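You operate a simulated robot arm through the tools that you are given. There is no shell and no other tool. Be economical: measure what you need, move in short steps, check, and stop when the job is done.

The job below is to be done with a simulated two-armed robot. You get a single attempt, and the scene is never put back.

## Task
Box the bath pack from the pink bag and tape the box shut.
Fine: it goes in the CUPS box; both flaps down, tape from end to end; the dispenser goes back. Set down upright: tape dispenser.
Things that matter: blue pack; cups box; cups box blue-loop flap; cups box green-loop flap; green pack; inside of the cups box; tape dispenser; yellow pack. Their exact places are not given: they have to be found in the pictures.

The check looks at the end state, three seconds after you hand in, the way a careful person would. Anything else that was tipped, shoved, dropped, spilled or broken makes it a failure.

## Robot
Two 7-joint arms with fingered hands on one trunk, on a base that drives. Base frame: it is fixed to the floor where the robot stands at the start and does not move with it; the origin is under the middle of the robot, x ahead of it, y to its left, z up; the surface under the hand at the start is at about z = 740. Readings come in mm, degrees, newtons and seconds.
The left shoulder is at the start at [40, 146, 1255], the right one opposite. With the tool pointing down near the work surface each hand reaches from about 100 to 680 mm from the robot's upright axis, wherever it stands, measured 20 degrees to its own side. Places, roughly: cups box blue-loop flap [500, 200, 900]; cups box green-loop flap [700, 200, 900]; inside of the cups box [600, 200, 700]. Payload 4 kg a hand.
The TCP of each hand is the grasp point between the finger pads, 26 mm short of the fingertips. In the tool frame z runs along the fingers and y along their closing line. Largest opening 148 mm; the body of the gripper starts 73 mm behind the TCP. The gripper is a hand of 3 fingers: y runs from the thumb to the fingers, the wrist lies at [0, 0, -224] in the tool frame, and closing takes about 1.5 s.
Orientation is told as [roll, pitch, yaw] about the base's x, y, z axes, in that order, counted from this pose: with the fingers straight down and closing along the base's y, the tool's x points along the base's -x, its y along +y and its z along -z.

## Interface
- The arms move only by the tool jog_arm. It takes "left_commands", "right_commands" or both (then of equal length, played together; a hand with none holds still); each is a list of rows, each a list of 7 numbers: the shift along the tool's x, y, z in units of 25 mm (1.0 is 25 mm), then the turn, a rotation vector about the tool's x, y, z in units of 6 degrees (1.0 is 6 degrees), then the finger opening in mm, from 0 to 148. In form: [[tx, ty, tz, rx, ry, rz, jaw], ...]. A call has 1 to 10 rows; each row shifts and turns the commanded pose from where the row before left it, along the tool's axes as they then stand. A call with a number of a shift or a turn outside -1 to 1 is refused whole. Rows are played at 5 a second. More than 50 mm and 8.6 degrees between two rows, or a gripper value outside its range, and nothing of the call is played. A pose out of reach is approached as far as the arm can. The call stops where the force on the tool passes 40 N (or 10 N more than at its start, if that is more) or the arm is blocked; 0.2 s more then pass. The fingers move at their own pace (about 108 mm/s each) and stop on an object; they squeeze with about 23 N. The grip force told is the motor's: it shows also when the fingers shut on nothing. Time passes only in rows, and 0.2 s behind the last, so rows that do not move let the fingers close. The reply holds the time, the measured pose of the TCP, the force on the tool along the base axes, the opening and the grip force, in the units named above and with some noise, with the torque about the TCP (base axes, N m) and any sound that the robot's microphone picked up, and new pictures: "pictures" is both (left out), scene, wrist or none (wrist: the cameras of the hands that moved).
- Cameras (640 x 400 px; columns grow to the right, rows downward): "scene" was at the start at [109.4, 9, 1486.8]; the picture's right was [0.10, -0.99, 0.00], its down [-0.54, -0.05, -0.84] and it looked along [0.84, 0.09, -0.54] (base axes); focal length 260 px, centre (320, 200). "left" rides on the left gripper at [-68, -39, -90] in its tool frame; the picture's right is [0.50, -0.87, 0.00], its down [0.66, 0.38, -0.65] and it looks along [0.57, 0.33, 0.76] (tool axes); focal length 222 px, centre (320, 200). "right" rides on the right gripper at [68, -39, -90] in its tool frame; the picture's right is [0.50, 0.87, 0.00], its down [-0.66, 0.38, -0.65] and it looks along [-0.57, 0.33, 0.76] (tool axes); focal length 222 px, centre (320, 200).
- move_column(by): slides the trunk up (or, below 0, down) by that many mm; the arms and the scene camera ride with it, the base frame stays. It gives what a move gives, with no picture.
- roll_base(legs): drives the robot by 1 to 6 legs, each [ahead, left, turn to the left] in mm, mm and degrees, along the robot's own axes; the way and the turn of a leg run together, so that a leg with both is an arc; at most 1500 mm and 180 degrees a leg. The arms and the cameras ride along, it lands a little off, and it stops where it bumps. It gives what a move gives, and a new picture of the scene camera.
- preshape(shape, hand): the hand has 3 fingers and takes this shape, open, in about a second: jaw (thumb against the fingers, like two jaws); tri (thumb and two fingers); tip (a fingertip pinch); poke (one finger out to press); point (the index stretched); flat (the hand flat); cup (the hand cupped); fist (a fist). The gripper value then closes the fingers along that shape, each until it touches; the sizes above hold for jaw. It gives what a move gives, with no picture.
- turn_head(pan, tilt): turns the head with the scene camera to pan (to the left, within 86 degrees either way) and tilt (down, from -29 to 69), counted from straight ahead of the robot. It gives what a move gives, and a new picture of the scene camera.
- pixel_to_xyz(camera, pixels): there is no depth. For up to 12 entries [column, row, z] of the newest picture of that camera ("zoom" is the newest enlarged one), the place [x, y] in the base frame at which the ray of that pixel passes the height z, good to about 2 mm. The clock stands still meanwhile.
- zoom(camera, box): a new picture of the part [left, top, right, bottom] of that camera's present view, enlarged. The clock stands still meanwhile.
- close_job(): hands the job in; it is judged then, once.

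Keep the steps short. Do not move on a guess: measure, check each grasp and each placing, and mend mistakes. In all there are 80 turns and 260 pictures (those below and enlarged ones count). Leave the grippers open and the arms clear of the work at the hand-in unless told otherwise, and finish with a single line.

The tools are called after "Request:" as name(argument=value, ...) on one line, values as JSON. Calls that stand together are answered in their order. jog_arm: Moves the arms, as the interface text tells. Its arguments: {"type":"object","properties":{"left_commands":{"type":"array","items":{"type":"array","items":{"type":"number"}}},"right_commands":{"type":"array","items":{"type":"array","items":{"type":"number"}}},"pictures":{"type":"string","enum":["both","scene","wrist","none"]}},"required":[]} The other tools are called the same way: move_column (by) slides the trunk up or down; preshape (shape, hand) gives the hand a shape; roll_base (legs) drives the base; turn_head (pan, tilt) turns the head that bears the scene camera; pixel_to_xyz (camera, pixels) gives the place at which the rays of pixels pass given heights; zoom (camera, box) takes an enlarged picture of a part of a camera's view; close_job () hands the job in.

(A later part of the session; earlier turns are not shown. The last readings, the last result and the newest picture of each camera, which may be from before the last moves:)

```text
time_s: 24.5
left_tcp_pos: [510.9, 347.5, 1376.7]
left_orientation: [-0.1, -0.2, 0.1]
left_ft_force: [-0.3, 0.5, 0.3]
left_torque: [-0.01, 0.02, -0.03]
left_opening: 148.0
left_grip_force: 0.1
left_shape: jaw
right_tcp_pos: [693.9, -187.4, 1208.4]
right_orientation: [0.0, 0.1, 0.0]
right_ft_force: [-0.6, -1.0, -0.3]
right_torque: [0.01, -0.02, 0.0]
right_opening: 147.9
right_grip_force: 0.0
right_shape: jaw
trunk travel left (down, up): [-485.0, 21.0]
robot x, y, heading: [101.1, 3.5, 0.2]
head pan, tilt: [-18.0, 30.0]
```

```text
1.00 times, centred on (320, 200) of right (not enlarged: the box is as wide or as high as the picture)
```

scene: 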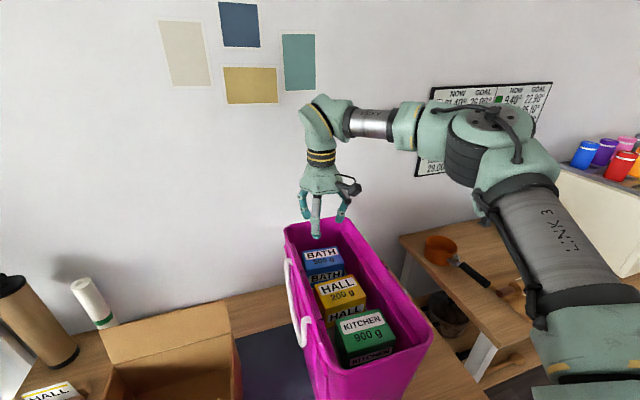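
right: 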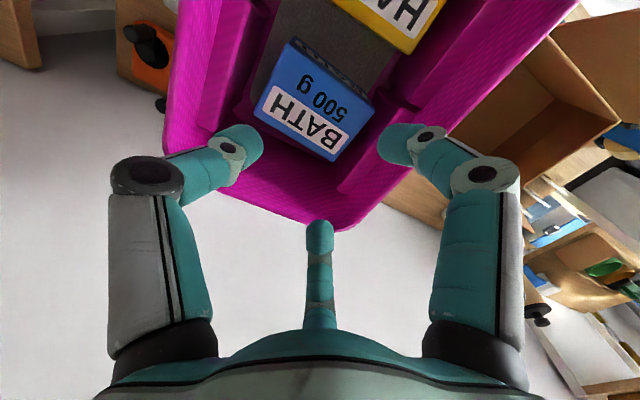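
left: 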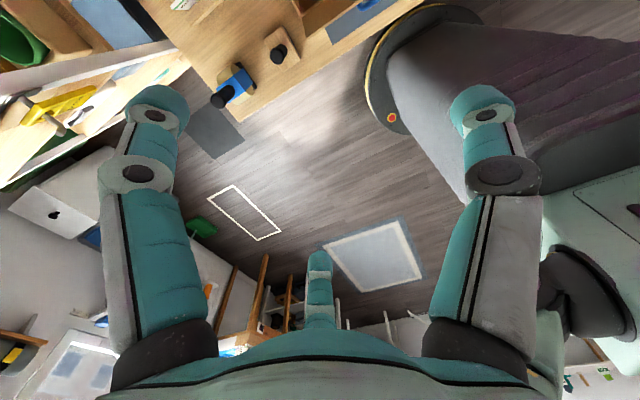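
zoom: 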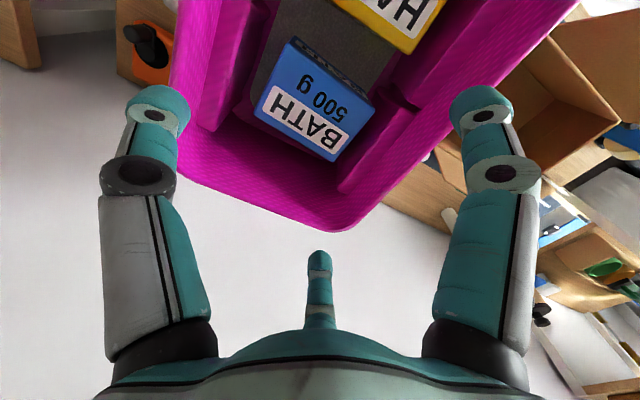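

Request:
pixel_to_xyz(camera="scene", pixels=[[315.7, 236.2, 1183], [306.6, 218.4, 1183], [339.6, 222.5, 1183], [285, 227, 1135], [340, 215, 1135]])

Request:
pixel_to_xyz(camera="right", pixels=[[190, 180, 1135], [335, 232, 1135], [335, 232, 1120], [338, 192, 1080], [338, 192, 1000], [365, 120, 1080], [205, 130, 1080], [222, 140, 1080], [222, 140, 1000]])

Request:
zoom(camera="right", box=[180, 20, 440, 240])

```text
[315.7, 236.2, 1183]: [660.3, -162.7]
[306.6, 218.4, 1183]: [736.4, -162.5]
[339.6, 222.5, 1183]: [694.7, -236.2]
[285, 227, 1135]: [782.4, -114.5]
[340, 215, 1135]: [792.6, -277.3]
```

```text
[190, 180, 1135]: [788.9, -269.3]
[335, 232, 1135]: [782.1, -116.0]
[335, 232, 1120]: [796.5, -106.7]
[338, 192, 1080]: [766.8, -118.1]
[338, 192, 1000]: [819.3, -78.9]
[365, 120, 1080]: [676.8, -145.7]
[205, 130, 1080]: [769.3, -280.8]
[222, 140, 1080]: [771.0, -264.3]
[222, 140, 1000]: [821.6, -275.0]
```

```text
1.82 times, centred on (310, 130) of right
```

zoom: 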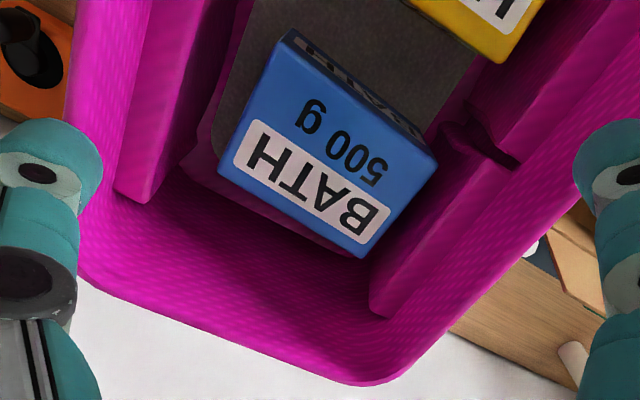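

Verified: fingers sit on a 120° triangle (offsets at 72: (±38,+25),(0,−49)). With opening ~112 the two fingers straddle the pack in x (gaps 613–658 and 728–770) and the thumb is on −y. Descend to just above the pack top first.

Request:
jog_arm(right_commands=[[0.12, -0.2, 0, 0, 0, 0, 112], [0, 0, 0.8, 0, 0, 0, 112], [0, 0, 1, 0, 0, 0, 112], [0, 0, 1, 0, 0, 0, 112], [0, 0, 0.9, 0, 0, 0, 112]])

Request:
zoom(camera="scene", box=[250, 150, 430, 300])

```text
time_s: 25.7
left_tcp_pos: [510.7, 347.0, 1379.0]
left_orientation: [-0.1, 0.1, 0.2]
left_ft_force: [0.0, -0.6, 0.0]
left_torque: [0.0, 0.0, -0.02]
left_opening: 148.0
left_grip_force: 0.1
left_shape: jaw
right_tcp_pos: [690.8, -193.7, 1117.1]
right_orientation: [0.1, 0.1, 0.0]
right_ft_force: [0.5, 0.5, -0.3]
right_torque: [0.0, 0.01, -0.04]
right_opening: 112.2
right_grip_force: 0.0
right_shape: jaw
trunk travel left (down, up): [-485.0, 21.0]
robot x, y, heading: [100.4, -0.3, 0.2]
head pan, tilt: [-18.0, 30.0]
```

scene: 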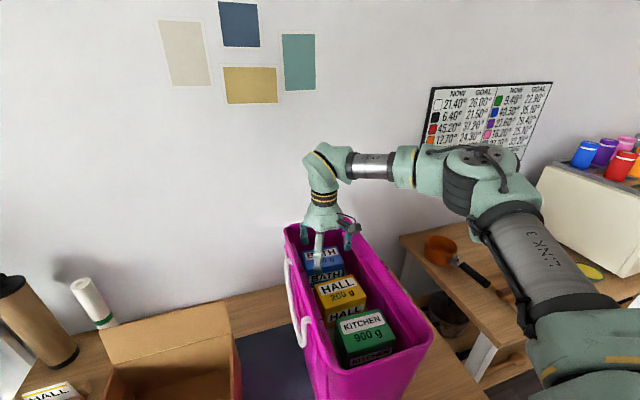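
right: 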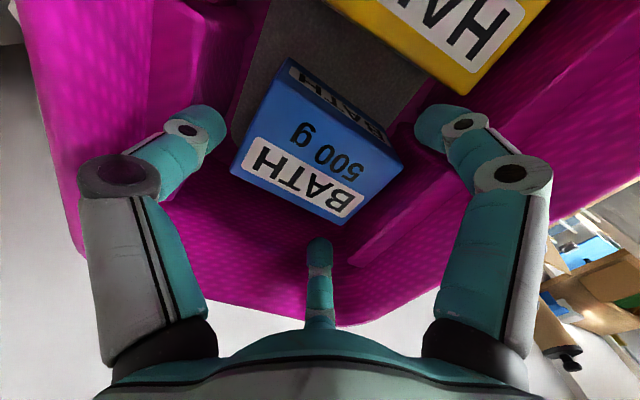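

```text
2.67 times, centred on (340, 225) of scene
```

zoom: 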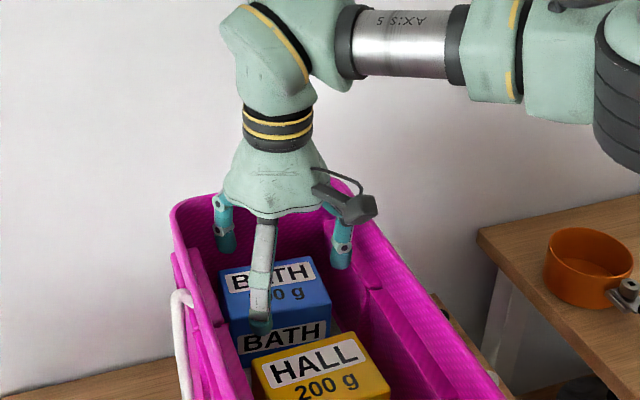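

Fingers line up around the pack. Descend 50 mm to z≈1067.

Request:
jog_arm(right_commands=[[0, 0, 0.7, 0, 0, 0, 112], [0, 0, 0.7, 0, 0, 0, 112], [0, 0, 0.6, 0, 0, 0, 112]])

Request:
zoom(camera="scene", box=[250, 150, 430, 300])

```text
time_s: 26.5
left_tcp_pos: [510.3, 346.8, 1378.0]
left_orientation: [-0.1, -0.1, 0.1]
left_ft_force: [-0.1, -0.2, 0.9]
left_torque: [0.01, -0.03, 0.01]
left_opening: 147.8
left_grip_force: 0.0
left_shape: jaw
right_tcp_pos: [690.1, -192.8, 1068.0]
right_orientation: [0.1, 0.1, 0.0]
right_ft_force: [0.0, -0.9, 0.7]
right_torque: [0.04, 0.0, -0.01]
right_opening: 112.2
right_grip_force: 0.0
right_shape: jaw
trunk travel left (down, up): [-485.0, 21.0]
robot x, y, heading: [98.9, 0.6, 0.2]
head pan, tilt: [-18.0, 30.0]
```

scene: 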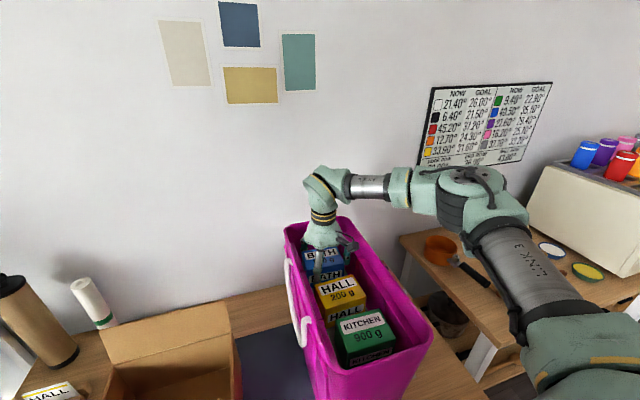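
right: 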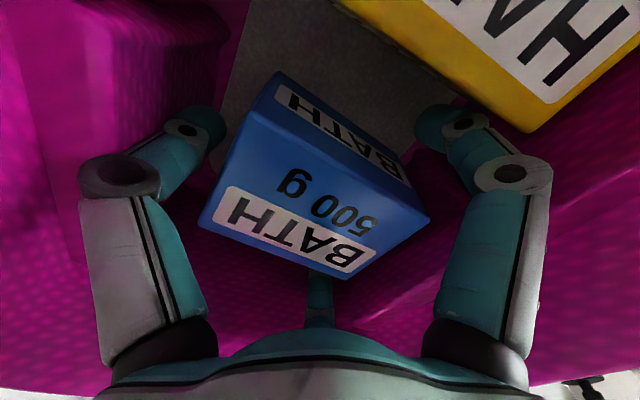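

```text
2.67 times, centred on (340, 225) of scene
```

zoom: 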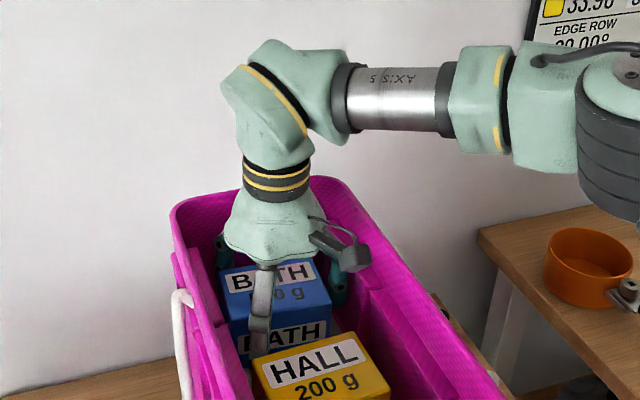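

Contact-free; close the fingers now.

Request:
jog_arm(right_commands=[[0, 0, 0, 0, 0, 0, 80], [0, 0, 0, 0, 0, 0, 60], [0, 0, 0, 0, 0, 0, 50], [0, 0, 0, 0, 0, 0, 50], [0, 0, 0, 0, 0, 0, 50], [0, 0, 0, 0, 0, 0, 50]], pictures="wrist")

```text
time_s: 27.9
left_tcp_pos: [510.6, 347.0, 1377.6]
left_orientation: [-0.1, -0.1, 0.1]
left_ft_force: [0.0, 0.0, -1.3]
left_torque: [0.01, 0.0, 0.01]
left_opening: 148.0
left_grip_force: 0.0
left_shape: jaw
right_tcp_pos: [691.6, -191.9, 1066.1]
right_orientation: [0.0, 0.2, 0.0]
right_ft_force: [-0.5, -0.2, -0.2]
right_torque: [-0.01, 0.01, 0.01]
right_opening: 84.6
right_grip_force: 23.4
right_shape: jaw
trunk travel left (down, up): [-485.0, 21.0]
robot x, y, heading: [104.6, 0.5, 0.2]
head pan, tilt: [-18.0, 30.0]
```

right: 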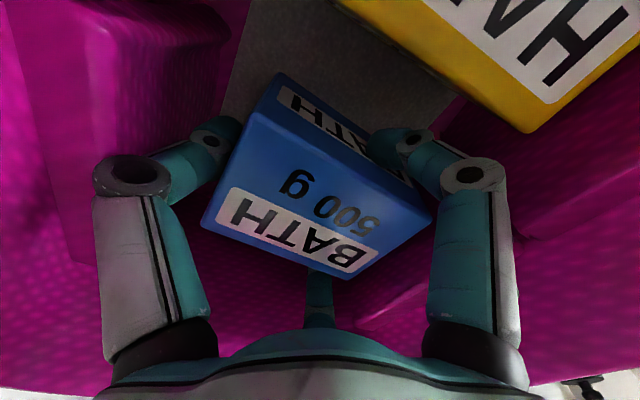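

Grip holds (84.6 mm, 23 N). Lift slowly and check.

Request:
jog_arm(right_commands=[[0, 0, -0.4, 0, 0, 0, 50], [0, 0, -0.6, 0, 0, 0, 50], [0, 0, -0.6, 0, 0, 0, 50], [0, 0, -0.6, 0, 0, 0, 50]])

```text
time_s: 28.9
left_tcp_pos: [511.8, 345.9, 1377.3]
left_orientation: [-0.1, 0.1, 0.1]
left_ft_force: [-0.4, -0.9, 1.0]
left_torque: [-0.01, 0.0, -0.01]
left_opening: 147.7
left_grip_force: 0.1
left_shape: jaw
right_tcp_pos: [690.4, -191.6, 1121.4]
right_orientation: [0.0, 0.2, -0.1]
right_ft_force: [-0.3, -0.5, -4.8]
right_torque: [-0.01, 0.07, -0.01]
right_opening: 84.3
right_grip_force: 22.8
right_shape: jaw
trunk travel left (down, up): [-485.0, 21.0]
robot x, y, heading: [101.9, -1.3, 0.5]
head pan, tilt: [-18.0, 30.0]
```

scene: 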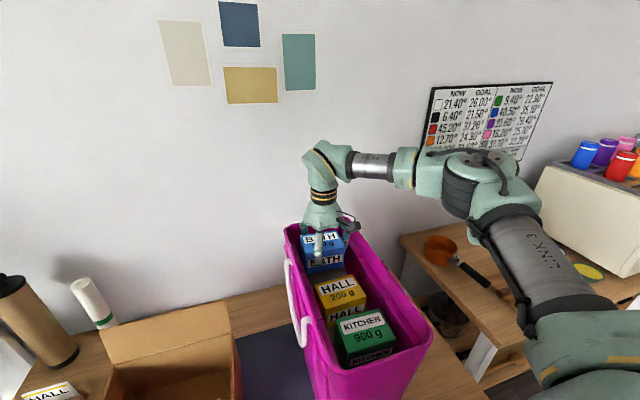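
right: 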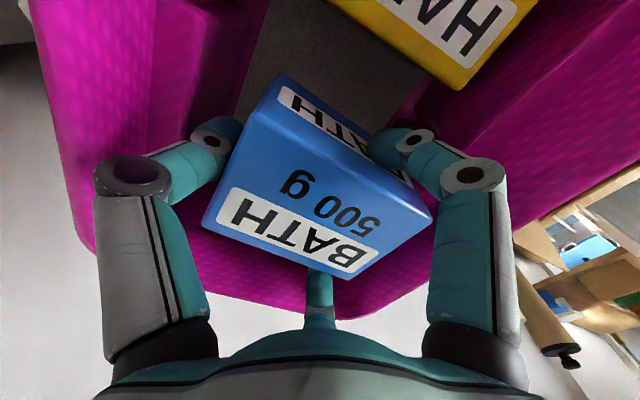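

Lifted with 4.8 N (≈500 g). Continue up ~130 mm.

Request:
jog_arm(right_commands=[[0, 0, -0.8, 0, 0, 0, 50], [0, 0, -0.8, 0, 0, 0, 50], [0, 0, -0.8, 0, 0, 0, 50], [0, 0, -0.8, 0, 0, 0, 50], [0, 0, -0.8, 0, 0, 0, 50], [0, 0, -0.8, 0, 0, 0, 50], [0, 0, -0.8, 0, 0, 0, 50]], pictures="none")

Request:
turn_head(pan=5, tilt=35)

Request:
zoom(camera="scene", box=[350, 60, 560, 260])

```text
time_s: 30.5
left_tcp_pos: [511.1, 347.0, 1376.7]
left_orientation: [-0.1, -0.1, 0.1]
left_ft_force: [-0.6, 0.4, 0.5]
left_torque: [0.01, -0.01, 0.0]
left_opening: 147.8
left_grip_force: 0.1
left_shape: jaw
right_tcp_pos: [692.2, -193.0, 1262.1]
right_orientation: [-0.1, 0.0, 0.0]
right_ft_force: [-0.8, 0.0, -5.1]
right_torque: [-0.01, 0.05, 0.01]
right_opening: 84.5
right_grip_force: 23.0
right_shape: jaw
trunk travel left (down, up): [-485.0, 21.0]
robot x, y, heading: [98.7, -1.5, -0.0]
head pan, tilt: [-18.0, 30.0]
```

```text
time_s: 31.4
left_tcp_pos: [512.2, 347.3, 1378.4]
left_orientation: [-0.2, 0.0, 0.2]
left_ft_force: [-0.6, 0.7, -0.3]
left_torque: [0.0, 0.01, -0.02]
left_opening: 147.7
left_grip_force: 0.0
left_shape: jaw
right_tcp_pos: [693.1, -192.3, 1261.0]
right_orientation: [0.1, 0.2, 0.0]
right_ft_force: [-0.5, 0.0, -4.8]
right_torque: [-0.03, 0.03, -0.01]
right_opening: 84.3
right_grip_force: 23.0
right_shape: jaw
trunk travel left (down, up): [-485.0, 21.0]
robot x, y, heading: [101.3, 0.0, 0.3]
head pan, tilt: [5.0, 35.0]
```

scene: 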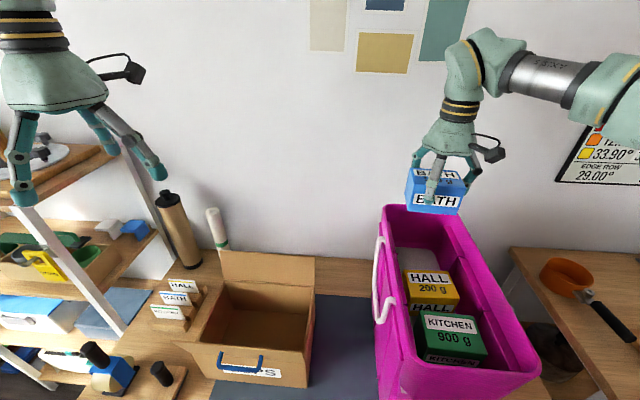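

```text
2.00 times, centred on (455, 160) of scene
```

zoom: 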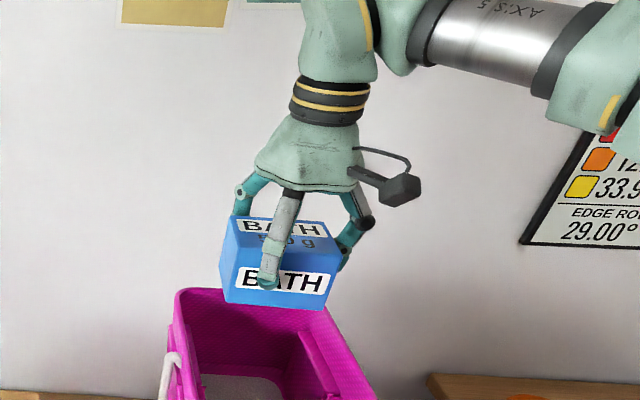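

Pack is clear of the bag. Move right toward the box at height, and simultaneously retract the left hand toward the robot.

Request:
jog_arm(right_commands=[[0.3, 0.9, 0, 0, 0, 0, 50], [0.3, 1, 0, 0, 0, 0, 50], [0.3, 1, 0, 0, 0, 0, 50], [0.3, 1, 0, 0, 0, 0, 50], [0.3, 1, 0, 0, 0, 0, 50], [0.3, 1, 0, 0, 0, 0, 50], [0.3, 1, 0, 0, 0, 0, 50], [0.3, 1, 0, 0, 0, 0, 50], [0.3, 1, 0, 0, 0, 0, 50], [0.3, 1, 0, 0, 0, 0, 50]], left_commands=[[0.8, 0, 0, 0, 0, 0, 148], [0.8, 0, 0, 0, 0, 0, 148], [0.8, 0, 0, 0, 0, 0, 148], [0.8, 0, 0, 0, 0, 0, 148], [0.8, 0, 0, 0, 0, 0, 148], [0.8, 0, 0, 0, 0, 0, 148], [0.8, 0, 0, 0, 0, 0, 148], [0.8, 0, 0, 0, 0, 0, 148], [0, 0, 0, 0, 0, 0, 148], [0, 0, 0, 0, 0, 0, 148]], pictures="scene")

Request:
zoom(camera="scene", box=[80, 220, 340, 400])

```text
time_s: 33.6
left_tcp_pos: [352.7, 349.3, 1377.6]
left_orientation: [-0.1, 0.0, 0.1]
left_ft_force: [0.3, 0.4, 0.0]
left_torque: [-0.02, 0.01, 0.0]
left_opening: 148.0
left_grip_force: 0.1
left_shape: jaw
right_tcp_pos: [616.8, 56.7, 1262.7]
right_orientation: [0.0, 0.2, -0.1]
right_ft_force: [-0.1, 0.6, -5.1]
right_torque: [-0.01, 0.04, 0.03]
right_opening: 84.1
right_grip_force: 23.5
right_shape: jaw
trunk travel left (down, up): [-485.0, 21.0]
robot x, y, heading: [99.8, 0.2, 0.1]
head pan, tilt: [5.0, 35.0]
```

scene: 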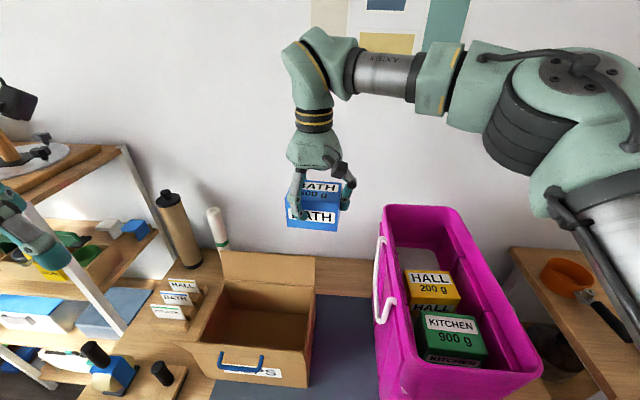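

```text
2.22 times, centred on (210, 310) of scene
```

zoom: 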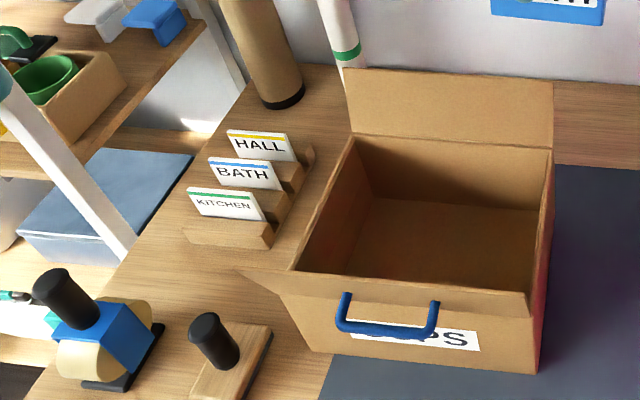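

Request:
pixel_to_xyz(camera="scene", pixels=[[289, 226, 1170], [289, 226, 1200], [289, 226, 1230], [336, 231, 1200], [230, 281, 895], [314, 286, 895], [223, 253, 1000], [315, 258, 1000], [178, 342, 900], [296, 363, 880], [216, 304, 745]])

```text
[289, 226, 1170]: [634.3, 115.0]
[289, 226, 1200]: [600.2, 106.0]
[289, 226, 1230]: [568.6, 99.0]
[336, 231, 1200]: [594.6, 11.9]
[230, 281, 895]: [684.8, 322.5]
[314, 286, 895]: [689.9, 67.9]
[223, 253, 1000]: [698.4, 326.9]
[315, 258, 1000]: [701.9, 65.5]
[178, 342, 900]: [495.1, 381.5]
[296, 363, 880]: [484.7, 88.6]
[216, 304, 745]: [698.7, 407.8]
```

Pack height ≈60 mm (bottom = TCP−48). Before lowering, the right elbow must not come near the bag, so I consider shifting the base left; I look left for free space.

Request:
turn_head(pan=65, tilt=40)

```text
time_s: 34.9
left_tcp_pos: [351.3, 349.4, 1377.2]
left_orientation: [-0.2, 0.0, 0.1]
left_ft_force: [-0.9, -0.8, 0.7]
left_torque: [0.02, 0.05, 0.0]
left_opening: 147.6
left_grip_force: 0.0
left_shape: jaw
right_tcp_pos: [616.6, 53.9, 1263.4]
right_orientation: [0.0, 0.2, 0.0]
right_ft_force: [0.3, 0.4, -5.1]
right_torque: [0.0, 0.03, 0.03]
right_opening: 84.3
right_grip_force: 22.8
right_shape: jaw
trunk travel left (down, up): [-485.0, 21.0]
robot x, y, heading: [103.7, 0.3, 0.0]
head pan, tilt: [65.0, 40.0]
```

scene: 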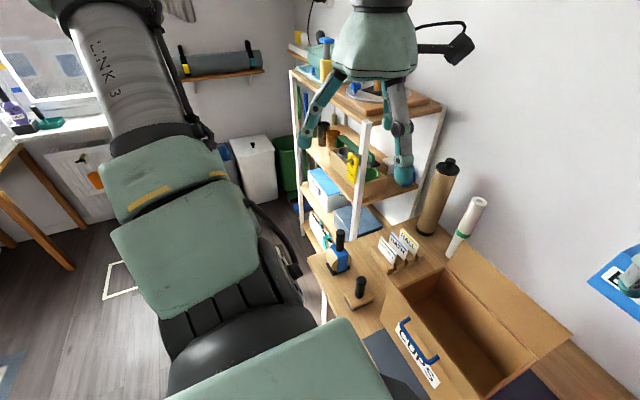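

Plenty of floor on the left. Shift the base left 250 and back 50.

Request:
roll_base(legs=[[-50, 0, 0], [0, 250, 0]])

Request:
turn_head(pan=-10, tilt=45)

```text
time_s: 37.3
left_tcp_pos: [302.3, 597.3, 1378.2]
left_orientation: [0.1, 0.1, 0.1]
left_ft_force: [-0.9, 0.2, 0.2]
left_torque: [0.03, 0.02, 0.02]
left_opening: 147.9
left_grip_force: 0.0
left_shape: jaw
right_tcp_pos: [567.1, 301.3, 1262.8]
right_orientation: [0.2, 0.2, 0.0]
right_ft_force: [-0.6, -0.1, -5.0]
right_torque: [0.0, 0.08, -0.01]
right_opening: 84.3
right_grip_force: 23.0
right_shape: jaw
trunk travel left (down, up): [-485.0, 21.0]
robot x, y, heading: [51.4, 252.1, 0.2]
head pan, tilt: [65.0, 40.0]
```

scene: 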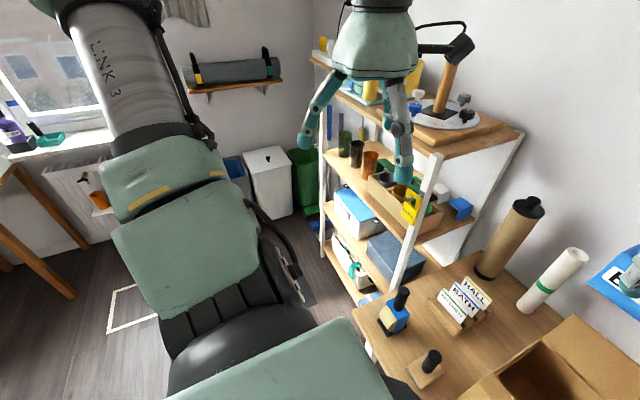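

```text
time_s: 38.7
left_tcp_pos: [301.9, 600.7, 1378.2]
left_orientation: [-0.1, -0.1, 0.1]
left_ft_force: [0.4, -0.8, 0.3]
left_torque: [0.0, 0.01, 0.03]
left_opening: 147.7
left_grip_force: 0.1
left_shape: jaw
right_tcp_pos: [567.0, 305.5, 1262.9]
right_orientation: [-0.1, 0.1, 0.0]
right_ft_force: [0.1, -0.2, -4.7]
right_torque: [-0.04, 0.05, -0.01]
right_opening: 84.1
right_grip_force: 23.1
right_shape: jaw
trunk travel left (down, up): [-485.0, 21.0]
robot x, y, heading: [51.3, 250.8, -0.1]
head pan, tilt: [-10.0, 45.0]
```

scene: 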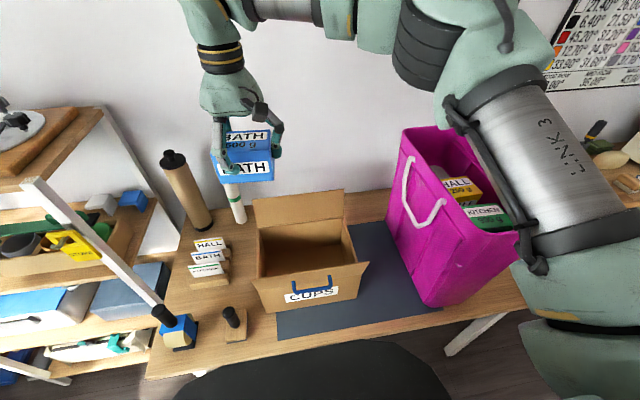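

Now go above the box centre [602,200] and lower partway.

Request:
jog_arm(right_commands=[[-0.28, -0.84, 0, 0, 0, 0, 50], [-0.28, -0.84, 0, 0, 0, 0, 50], [-0.28, -0.84, 0, 0, 0, 0, 50], [-0.28, -0.84, 0.5, 0, 0, 0, 50], [-0.28, -0.84, 1, 0, 0, 0, 50], [0, 0, 1, 0, 0, 0, 50], [0, 0, 1, 0, 0, 0, 50], [0, 0, 1, 0, 0, 0, 50], [0, 0, 1, 0, 0, 0, 50], [0, 0, 1, 0, 0, 0, 50]])

Request:
zoom(camera="scene", box=[220, 100, 420, 330])

```text
time_s: 40.9
left_tcp_pos: [302.0, 601.6, 1377.9]
left_orientation: [-0.1, 0.1, 0.1]
left_ft_force: [0.2, -0.5, 0.5]
left_torque: [-0.04, 0.0, 0.03]
left_opening: 148.0
left_grip_force: 0.0
left_shape: jaw
right_tcp_pos: [602.4, 200.3, 1099.7]
right_orientation: [-0.1, 0.2, 0.0]
right_ft_force: [-0.4, -1.1, -4.8]
right_torque: [0.02, 0.03, 0.03]
right_opening: 83.5
right_grip_force: 22.6
right_shape: jaw
trunk travel left (down, up): [-485.0, 21.0]
robot x, y, heading: [50.8, 253.4, 0.0]
head pan, tilt: [-10.0, 45.0]
```

scene: 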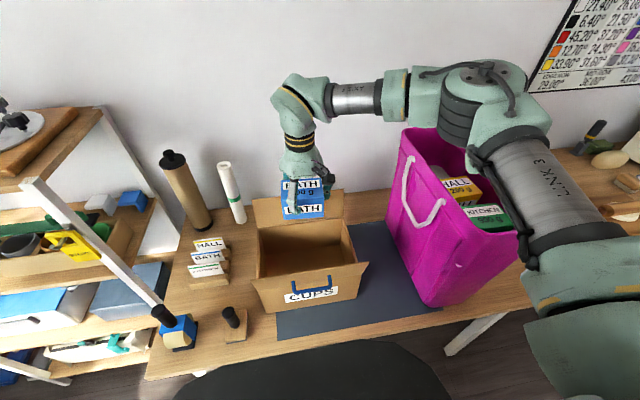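
right: 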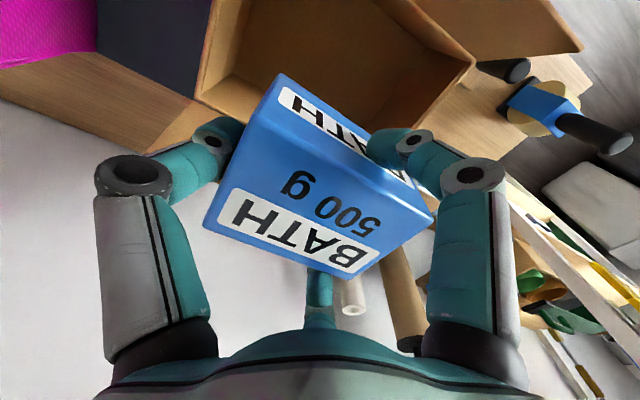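

```text
1.74 times, centred on (320, 215) of scene
```

zoom: 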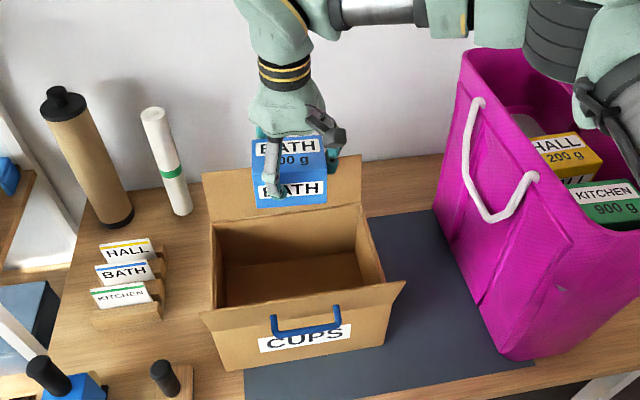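

The elbow hovers above the bag, and lowering would bring it down on it. I move the base back 45 mm and column down 40 so the arm works straighter, elbow away from the bag.

Request:
roll_base(legs=[[-45, 0, 0]])

Request:
move_column(by=-40)

Request:
jog_arm(right_commands=[[-0.6, 0, 0.4, 0, 0, 0, 50], [-0.6, 0, 0.4, 0, 0, 0, 50], [-0.6, 0, 0.4, 0, 0, 0, 50]], pictures="scene")

```text
time_s: 41.8
left_tcp_pos: [269.8, 599.8, 1374.9]
left_orientation: [0.1, 0.5, 0.1]
left_ft_force: [1.1, 0.1, -0.2]
left_torque: [-0.01, 0.09, 0.01]
left_opening: 148.1
left_grip_force: 0.1
left_shape: jaw
right_tcp_pos: [567.7, 199.6, 1094.0]
right_orientation: [0.0, 0.8, 0.0]
right_ft_force: [1.4, -0.9, -5.6]
right_torque: [-0.04, 0.08, 0.04]
right_opening: 84.0
right_grip_force: 22.8
right_shape: jaw
trunk travel left (down, up): [-485.0, 21.0]
robot x, y, heading: [7.1, 251.0, 0.0]
head pan, tilt: [-10.0, 45.0]
```

scene: 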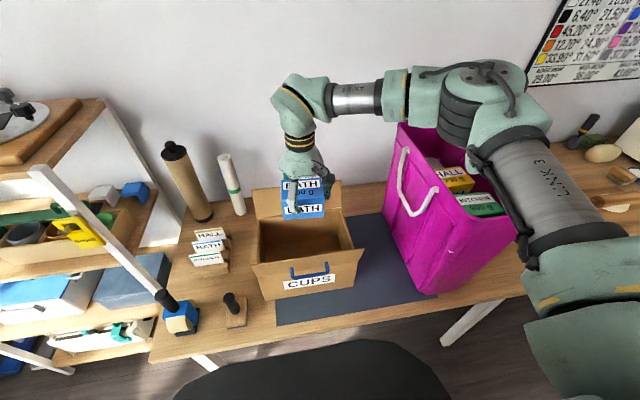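

```text
time_s: 42.7
left_tcp_pos: [257.0, 601.3, 1337.3]
left_orientation: [-0.1, 0.0, 0.1]
left_ft_force: [0.4, 0.4, 0.1]
left_torque: [-0.01, -0.02, -0.01]
left_opening: 148.0
left_grip_force: 0.1
left_shape: jaw
right_tcp_pos: [557.3, 200.3, 1060.1]
right_orientation: [0.1, 0.0, 0.1]
right_ft_force: [-0.1, 0.0, -3.9]
right_torque: [0.01, 0.0, 0.03]
right_opening: 83.7
right_grip_force: 23.1
right_shape: jaw
trunk travel left (down, up): [-445.0, 61.0]
robot x, y, heading: [6.7, 252.6, 0.2]
head pan, tilt: [-10.0, 45.0]
```

```text
time_s: 43.5
left_tcp_pos: [257.2, 602.6, 1337.4]
left_orientation: [-0.1, 0.1, 0.2]
left_ft_force: [0.3, 0.1, 0.5]
left_torque: [0.0, -0.03, -0.01]
left_opening: 147.9
left_grip_force: 0.0
left_shape: jaw
right_tcp_pos: [602.9, 201.4, 1028.6]
right_orientation: [-0.1, 0.0, 0.0]
right_ft_force: [0.4, 0.4, -6.2]
right_torque: [-0.02, 0.04, -0.01]
right_opening: 83.9
right_grip_force: 23.2
right_shape: jaw
trunk travel left (down, up): [-445.0, 61.0]
robot x, y, heading: [8.9, 250.2, 0.1]
head pan, tilt: [-10.0, 45.0]
```

scene: 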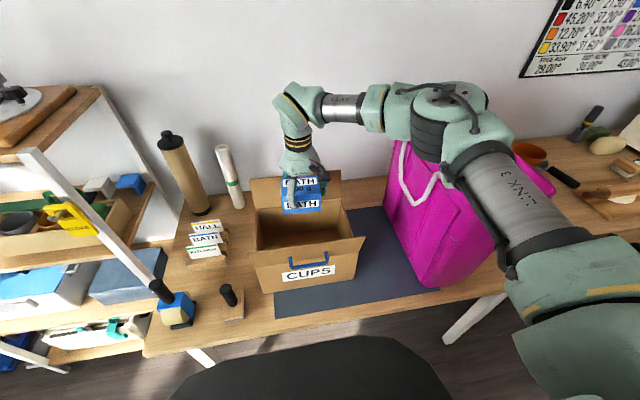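

Request:
pixel_to_xyz(camera="scene", pixels=[[445, 100, 1300], [445, 100, 1250], [445, 100, 1200], [430, 150, 1200], [430, 150, 1250], [515, 270, 1250], [600, 290, 1250]])

```text
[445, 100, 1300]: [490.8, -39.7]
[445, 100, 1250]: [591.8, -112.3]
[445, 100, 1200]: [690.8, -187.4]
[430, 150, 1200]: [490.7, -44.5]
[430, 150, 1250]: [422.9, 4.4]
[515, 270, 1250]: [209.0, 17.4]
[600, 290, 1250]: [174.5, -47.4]
```

Elbow is near y≈5, clear of the bag, and will straighten as the hand lowers. Lower 130 mm into the box mouth and check.

Request:
jog_arm(right_commands=[[0, 0, 0.9, 0, 0, 0, 50], [0, 0, 0.9, 0, 0, 0, 50], [0, 0, 0.9, 0, 0, 0, 50], [0, 0, 0.9, 0, 0, 0, 50], [0, 0, 0.9, 0, 0, 0, 50], [0, 0, 0.7, 0, 0, 0, 50]])

Request:
zoom(camera="scene", box=[220, 100, 420, 330])

```text
time_s: 44.9
left_tcp_pos: [257.8, 600.3, 1338.3]
left_orientation: [-0.1, 0.0, 0.1]
left_ft_force: [-0.3, -0.2, 0.1]
left_torque: [0.0, -0.01, 0.02]
left_opening: 147.8
left_grip_force: 0.1
left_shape: jaw
right_tcp_pos: [602.3, 199.5, 900.0]
right_orientation: [0.0, 0.3, 0.0]
right_ft_force: [0.6, 0.8, -5.0]
right_torque: [-0.03, 0.01, 0.01]
right_opening: 83.9
right_grip_force: 23.0
right_shape: jaw
trunk travel left (down, up): [-445.0, 61.0]
robot x, y, heading: [8.7, 251.7, -0.0]
head pan, tilt: [-10.0, 45.0]
```

scene: 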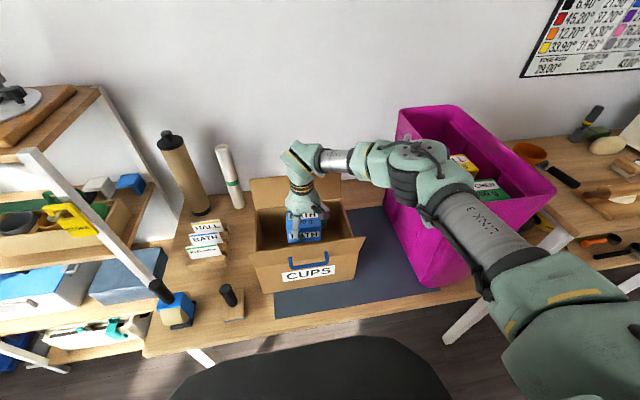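
right: 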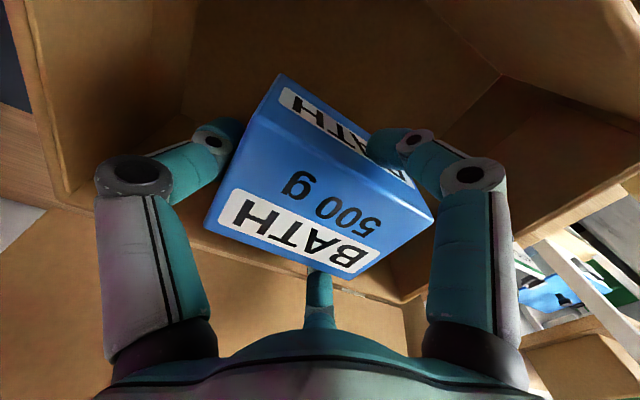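

```text
1.74 times, centred on (320, 215) of scene
```

zoom: 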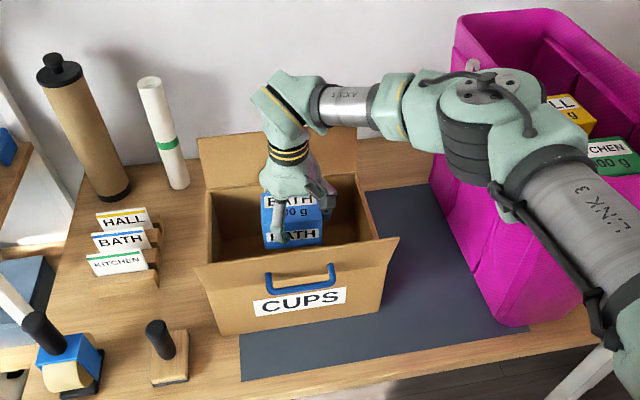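

All clear. Continue lowering with finer steps, expecting the floor around TCP z≈797.

Request:
jog_arm(right_commands=[[0, 0, 0.8, 0, 0, 0, 50], [0, 0, 0.8, 0, 0, 0, 50], [0, 0, 0.8, 0, 0, 0, 50], [0, 0, 0.6, 0, 0, 0, 50], [0, 0, 0.4, 0, 0, 0, 50], [0, 0, 0.3, 0, 0, 0, 50]])

Request:
zoom(camera="scene", box=[220, 100, 480, 330])

```text
time_s: 46.3
left_tcp_pos: [258.2, 599.7, 1337.5]
left_orientation: [-0.1, 0.0, 0.1]
left_ft_force: [-0.5, -0.3, -0.5]
left_torque: [-0.01, -0.03, -0.01]
left_opening: 147.9
left_grip_force: 0.1
left_shape: jaw
right_tcp_pos: [603.0, 200.6, 805.7]
right_orientation: [0.0, 0.3, 0.0]
right_ft_force: [-0.6, -0.5, -5.2]
right_torque: [0.01, 0.03, -0.01]
right_opening: 83.4
right_grip_force: 23.6
right_shape: jaw
trunk travel left (down, up): [-445.0, 61.0]
robot x, y, heading: [6.5, 254.4, 0.1]
head pan, tilt: [-10.0, 45.0]
```

scene: 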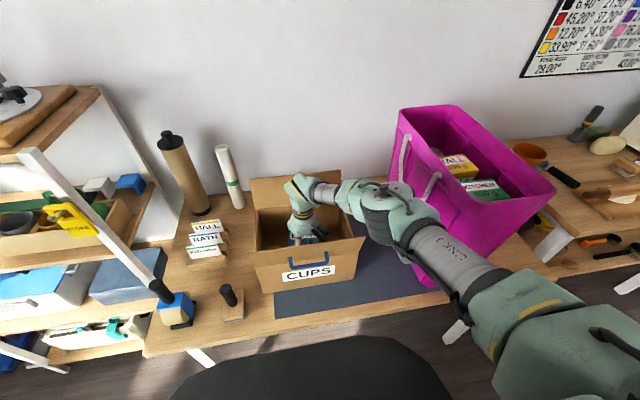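
right: 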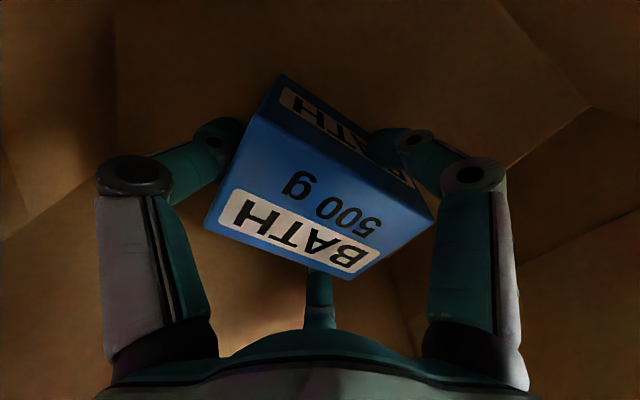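

```text
1.74 times, centred on (350, 215) of scene
```

zoom: 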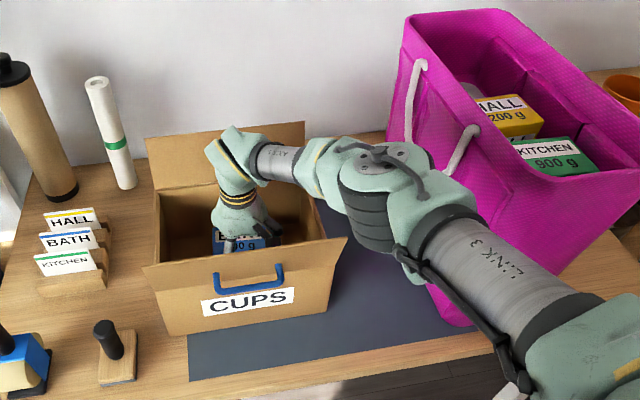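

Still 5 N carried, no contact. Small steps down until contact.

Request:
jog_arm(right_commands=[[0, 0, 0.15, 0, 0, 0, 50], [0, 0, 0.15, 0, 0, 0, 50], [0, 0, 0.15, 0, 0, 0, 50]], pictures="none")

```text
time_s: 47.1
left_tcp_pos: [251.9, 600.2, 1338.9]
left_orientation: [-0.1, -0.2, 0.1]
left_ft_force: [-0.5, -0.4, -0.6]
left_torque: [0.01, 0.02, 0.03]
left_opening: 147.8
left_grip_force: 0.0
left_shape: jaw
right_tcp_pos: [602.3, 199.9, 801.5]
right_orientation: [0.1, -0.6, 0.1]
right_ft_force: [1.5, -1.7, 29.0]
right_torque: [-0.31, -0.11, 0.06]
right_opening: 82.9
right_grip_force: 23.2
right_shape: jaw
trunk travel left (down, up): [-445.0, 61.0]
robot x, y, heading: [9.6, 250.8, 0.2]
head pan, tilt: [-10.0, 45.0]
```

Floor contact. Ease up 2 mm and open the fingers to ~104.

Request:
jog_arm(right_commands=[[0, 0, -0.1, 0, 0, 0, 50], [0, 0, 0, 0, 0, 0, 104], [0, 0, 0, 0, 0, 0, 104], [0, 0, 0, 0, 0, 0, 104]], pictures="wrist")

```text
time_s: 48.1
left_tcp_pos: [256.4, 600.7, 1338.5]
left_orientation: [-0.1, -0.1, 0.1]
left_ft_force: [0.3, -0.4, -0.3]
left_torque: [0.02, 0.0, 0.0]
left_opening: 147.6
left_grip_force: 0.0
left_shape: jaw
right_tcp_pos: [599.5, 199.8, 798.1]
right_orientation: [0.0, 0.3, -0.1]
right_ft_force: [0.4, -0.1, -0.4]
right_torque: [-0.02, 0.0, -0.02]
right_opening: 103.8
right_grip_force: 0.1
right_shape: jaw
trunk travel left (down, up): [-445.0, 61.0]
robot x, y, heading: [7.6, 251.0, 0.2]
head pan, tilt: [-10.0, 45.0]
```

right: 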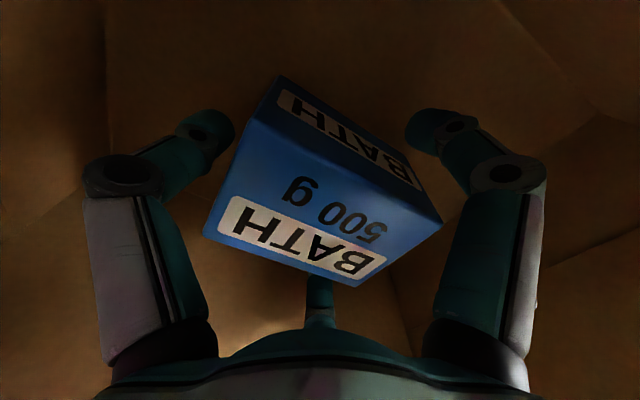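

Released and upright. Lift the right hand straight out.

Request:
jog_arm(right_commands=[[0, 0, -0.6, 0, 0, 0, 104], [0, 0, -1, 0, 0, 0, 104], [0, 0, -1, 0, 0, 0, 104], [0, 0, -1, 0, 0, 0, 104], [0, 0, -1, 0, 0, 0, 104], [0, 0, -1, 0, 0, 0, 104], [0, 0, -1, 0, 0, 0, 104], [0, 0, -1, 0, 0, 0, 104], [0, 0, -1, 0, 0, 0, 104], [0, 0, -1, 0, 0, 0, 104]])

```text
time_s: 50.3
left_tcp_pos: [257.6, 600.9, 1337.7]
left_orientation: [0.0, 0.0, 0.0]
left_ft_force: [0.3, 0.2, -0.9]
left_torque: [0.0, -0.01, 0.01]
left_opening: 147.9
left_grip_force: 0.0
left_shape: jaw
right_tcp_pos: [601.5, 200.1, 1040.2]
right_orientation: [0.0, 0.1, 0.0]
right_ft_force: [0.2, 0.1, 0.0]
right_torque: [-0.03, -0.01, 0.01]
right_opening: 103.8
right_grip_force: 0.1
right_shape: jaw
trunk travel left (down, up): [-445.0, 61.0]
robot x, y, heading: [7.5, 255.3, 0.2]
head pan, tilt: [-10.0, 45.0]
```

scene: 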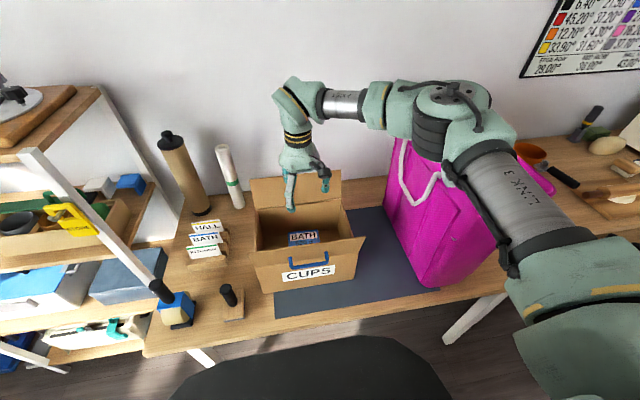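
right: 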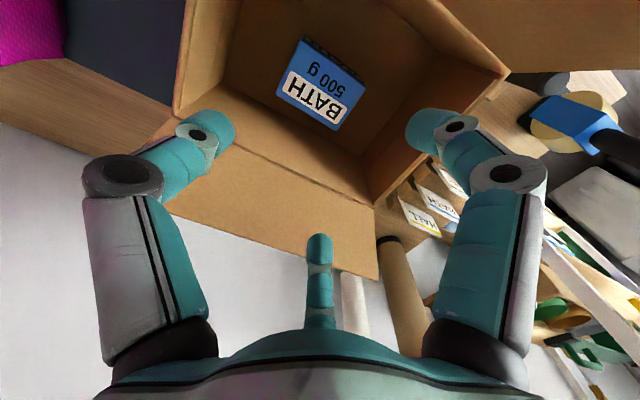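

The BATH pack sits in the box. Now measure flaps and loop precisely from this view.

Request:
zoom(camera="scene", box=[235, 160, 385, 310])

Request:
zoom(camera="right", box=[140, 0, 640, 290])

```text
2.67 times, centred on (310, 235) of scene
```

zoom: 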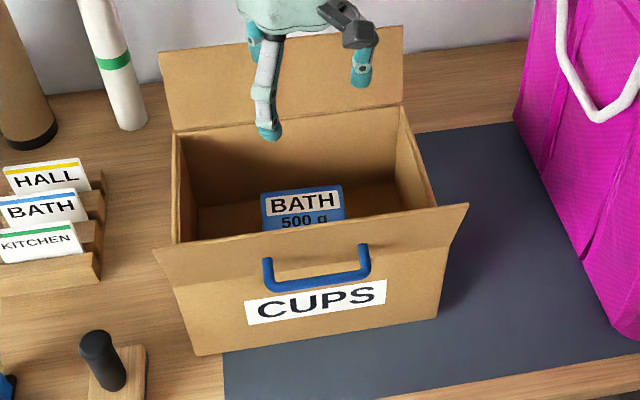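

```text
1.28 times, centred on (390, 145) of right
```

zoom: 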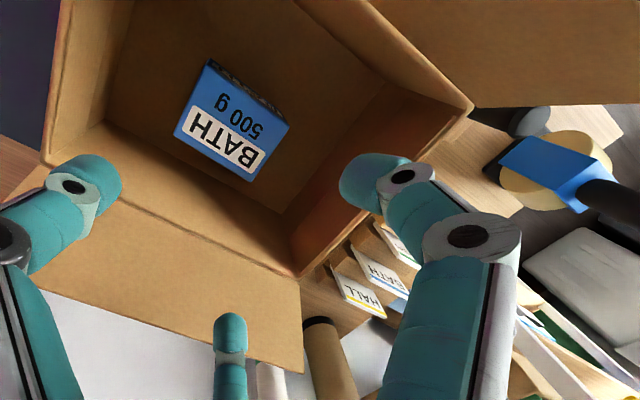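

Request:
pixel_to_xyz(camera="scene", pixels=[[248.1, 253.75, 940], [248.1, 253.75, 1000], [365.5, 236.9, 940], [365.5, 236.9, 1000], [291, 258, 940], [327, 252.5, 940], [292, 269, 920], [328, 263, 920], [250.3, 180, 980], [341, 169.8, 980], [254.5, 211, 895], [340.6, 200.3, 895]])

```text
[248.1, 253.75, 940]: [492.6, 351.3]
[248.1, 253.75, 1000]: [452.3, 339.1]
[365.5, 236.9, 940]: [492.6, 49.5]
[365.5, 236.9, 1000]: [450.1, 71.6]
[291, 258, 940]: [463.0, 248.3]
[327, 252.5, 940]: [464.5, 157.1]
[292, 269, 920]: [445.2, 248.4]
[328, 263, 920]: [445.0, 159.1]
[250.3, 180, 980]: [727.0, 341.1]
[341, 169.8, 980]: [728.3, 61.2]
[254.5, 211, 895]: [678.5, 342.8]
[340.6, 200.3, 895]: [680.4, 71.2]
```

Near flap: free edge ≈(457, z 990), loop y 158–248; far flap: free edge ≈(708, z 995). Plan: far finger hooks behind the far flap at y≈279. Raise, then move base ahead 60.

Request:
jog_arm(right_commands=[[0, 0.5, -1, 0, 0, 0, 120], [0, 0.5, -1, 0, 0, 0, 120], [0, 0.6, 0, 0, 0, 0, 120]], pictures="none")

Request:
roll_base(legs=[[60, 0, 0]])

```text
time_s: 51.1
left_tcp_pos: [257.4, 600.6, 1337.0]
left_orientation: [-0.1, 0.0, 0.1]
left_ft_force: [-0.7, 0.1, 1.1]
left_torque: [-0.02, 0.0, 0.01]
left_opening: 148.1
left_grip_force: 0.0
left_shape: jaw
right_tcp_pos: [604.6, 240.2, 1088.4]
right_orientation: [-0.1, 0.2, -0.1]
right_ft_force: [-0.1, -0.4, -0.1]
right_torque: [0.0, 0.01, -0.03]
right_opening: 119.6
right_grip_force: 0.3
right_shape: jaw
trunk travel left (down, up): [-445.0, 61.0]
robot x, y, heading: [8.5, 248.9, -0.0]
head pan, tilt: [-10.0, 45.0]
```

```text
time_s: 52.0
left_tcp_pos: [305.3, 600.6, 1341.3]
left_orientation: [0.1, -0.5, 0.1]
left_ft_force: [-0.7, 0.1, 0.0]
left_torque: [0.03, -0.08, 0.0]
left_opening: 147.9
left_grip_force: 0.0
left_shape: jaw
right_tcp_pos: [655.4, 242.0, 1093.9]
right_orientation: [0.1, -0.4, 0.1]
right_ft_force: [-1.4, -0.5, -0.2]
right_torque: [-0.02, -0.03, -0.02]
right_opening: 119.8
right_grip_force: 0.0
right_shape: jaw
trunk travel left (down, up): [-445.0, 61.0]
robot x, y, heading: [62.7, 251.0, 0.1]
head pan, tilt: [-10.0, 45.0]
```

scene: 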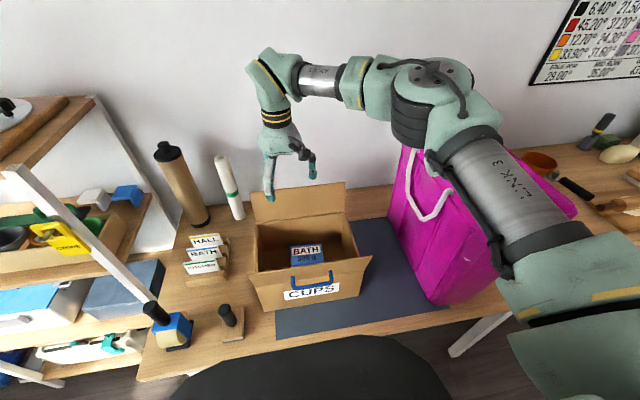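

Request:
jog_arm(right_commands=[[-0.45, 0, 0, 0, 0, 0, 120], [0, 0, 0.9, 0, 0, 0, 120], [0, 0, 0.9, 0, 0, 0, 120], [0, 0, 0.4, 0, 0, 0, 120]])

Request:
zoom(camera="scene", box=[210, 110, 380, 310])

Request:
pixel_to_xyz(camera="scene", pixels=[[238, 217, 740], [202, 222, 740], [222, 158, 1000]])

```text
time_s: 53.0
left_tcp_pos: [316.6, 601.0, 1337.8]
left_orientation: [-0.1, 0.0, 0.1]
left_ft_force: [0.0, -0.1, 0.2]
left_torque: [0.0, -0.04, 0.0]
left_opening: 147.8
left_grip_force: 0.1
left_shape: jaw
right_tcp_pos: [675.3, 241.5, 1032.7]
right_orientation: [0.0, 0.3, 0.0]
right_ft_force: [-1.0, 0.0, -0.4]
right_torque: [0.03, -0.02, -0.01]
right_opening: 120.0
right_grip_force: 0.1
right_shape: jaw
trunk travel left (down, up): [-445.0, 61.0]
robot x, y, heading: [66.2, 251.2, 0.3]
head pan, tilt: [-10.0, 45.0]
```

scene: 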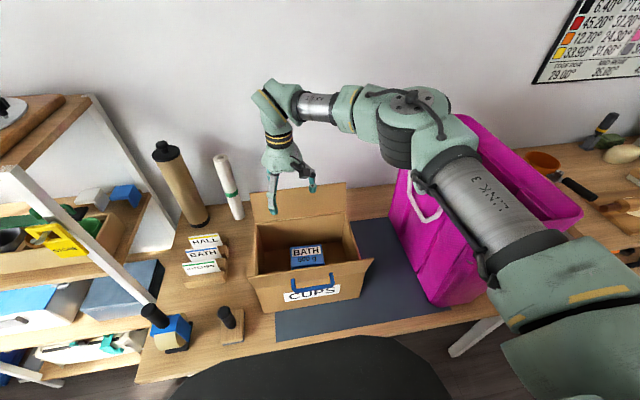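
right: 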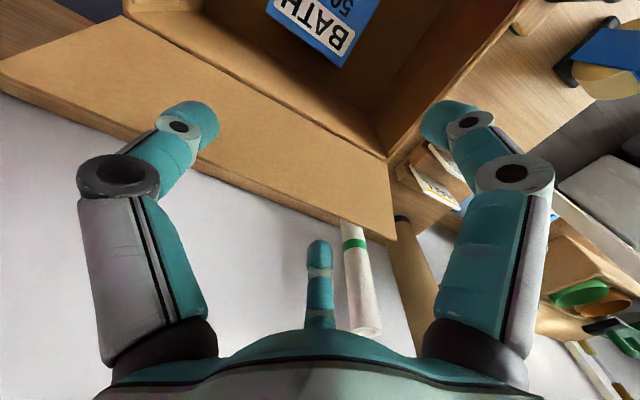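

```text
2.00 times, centred on (295, 210) of scene
```

zoom: 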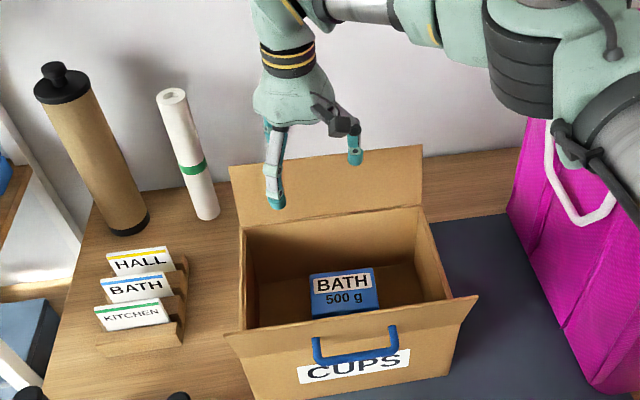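

```text
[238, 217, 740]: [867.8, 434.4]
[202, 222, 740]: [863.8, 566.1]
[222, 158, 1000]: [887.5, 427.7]
```

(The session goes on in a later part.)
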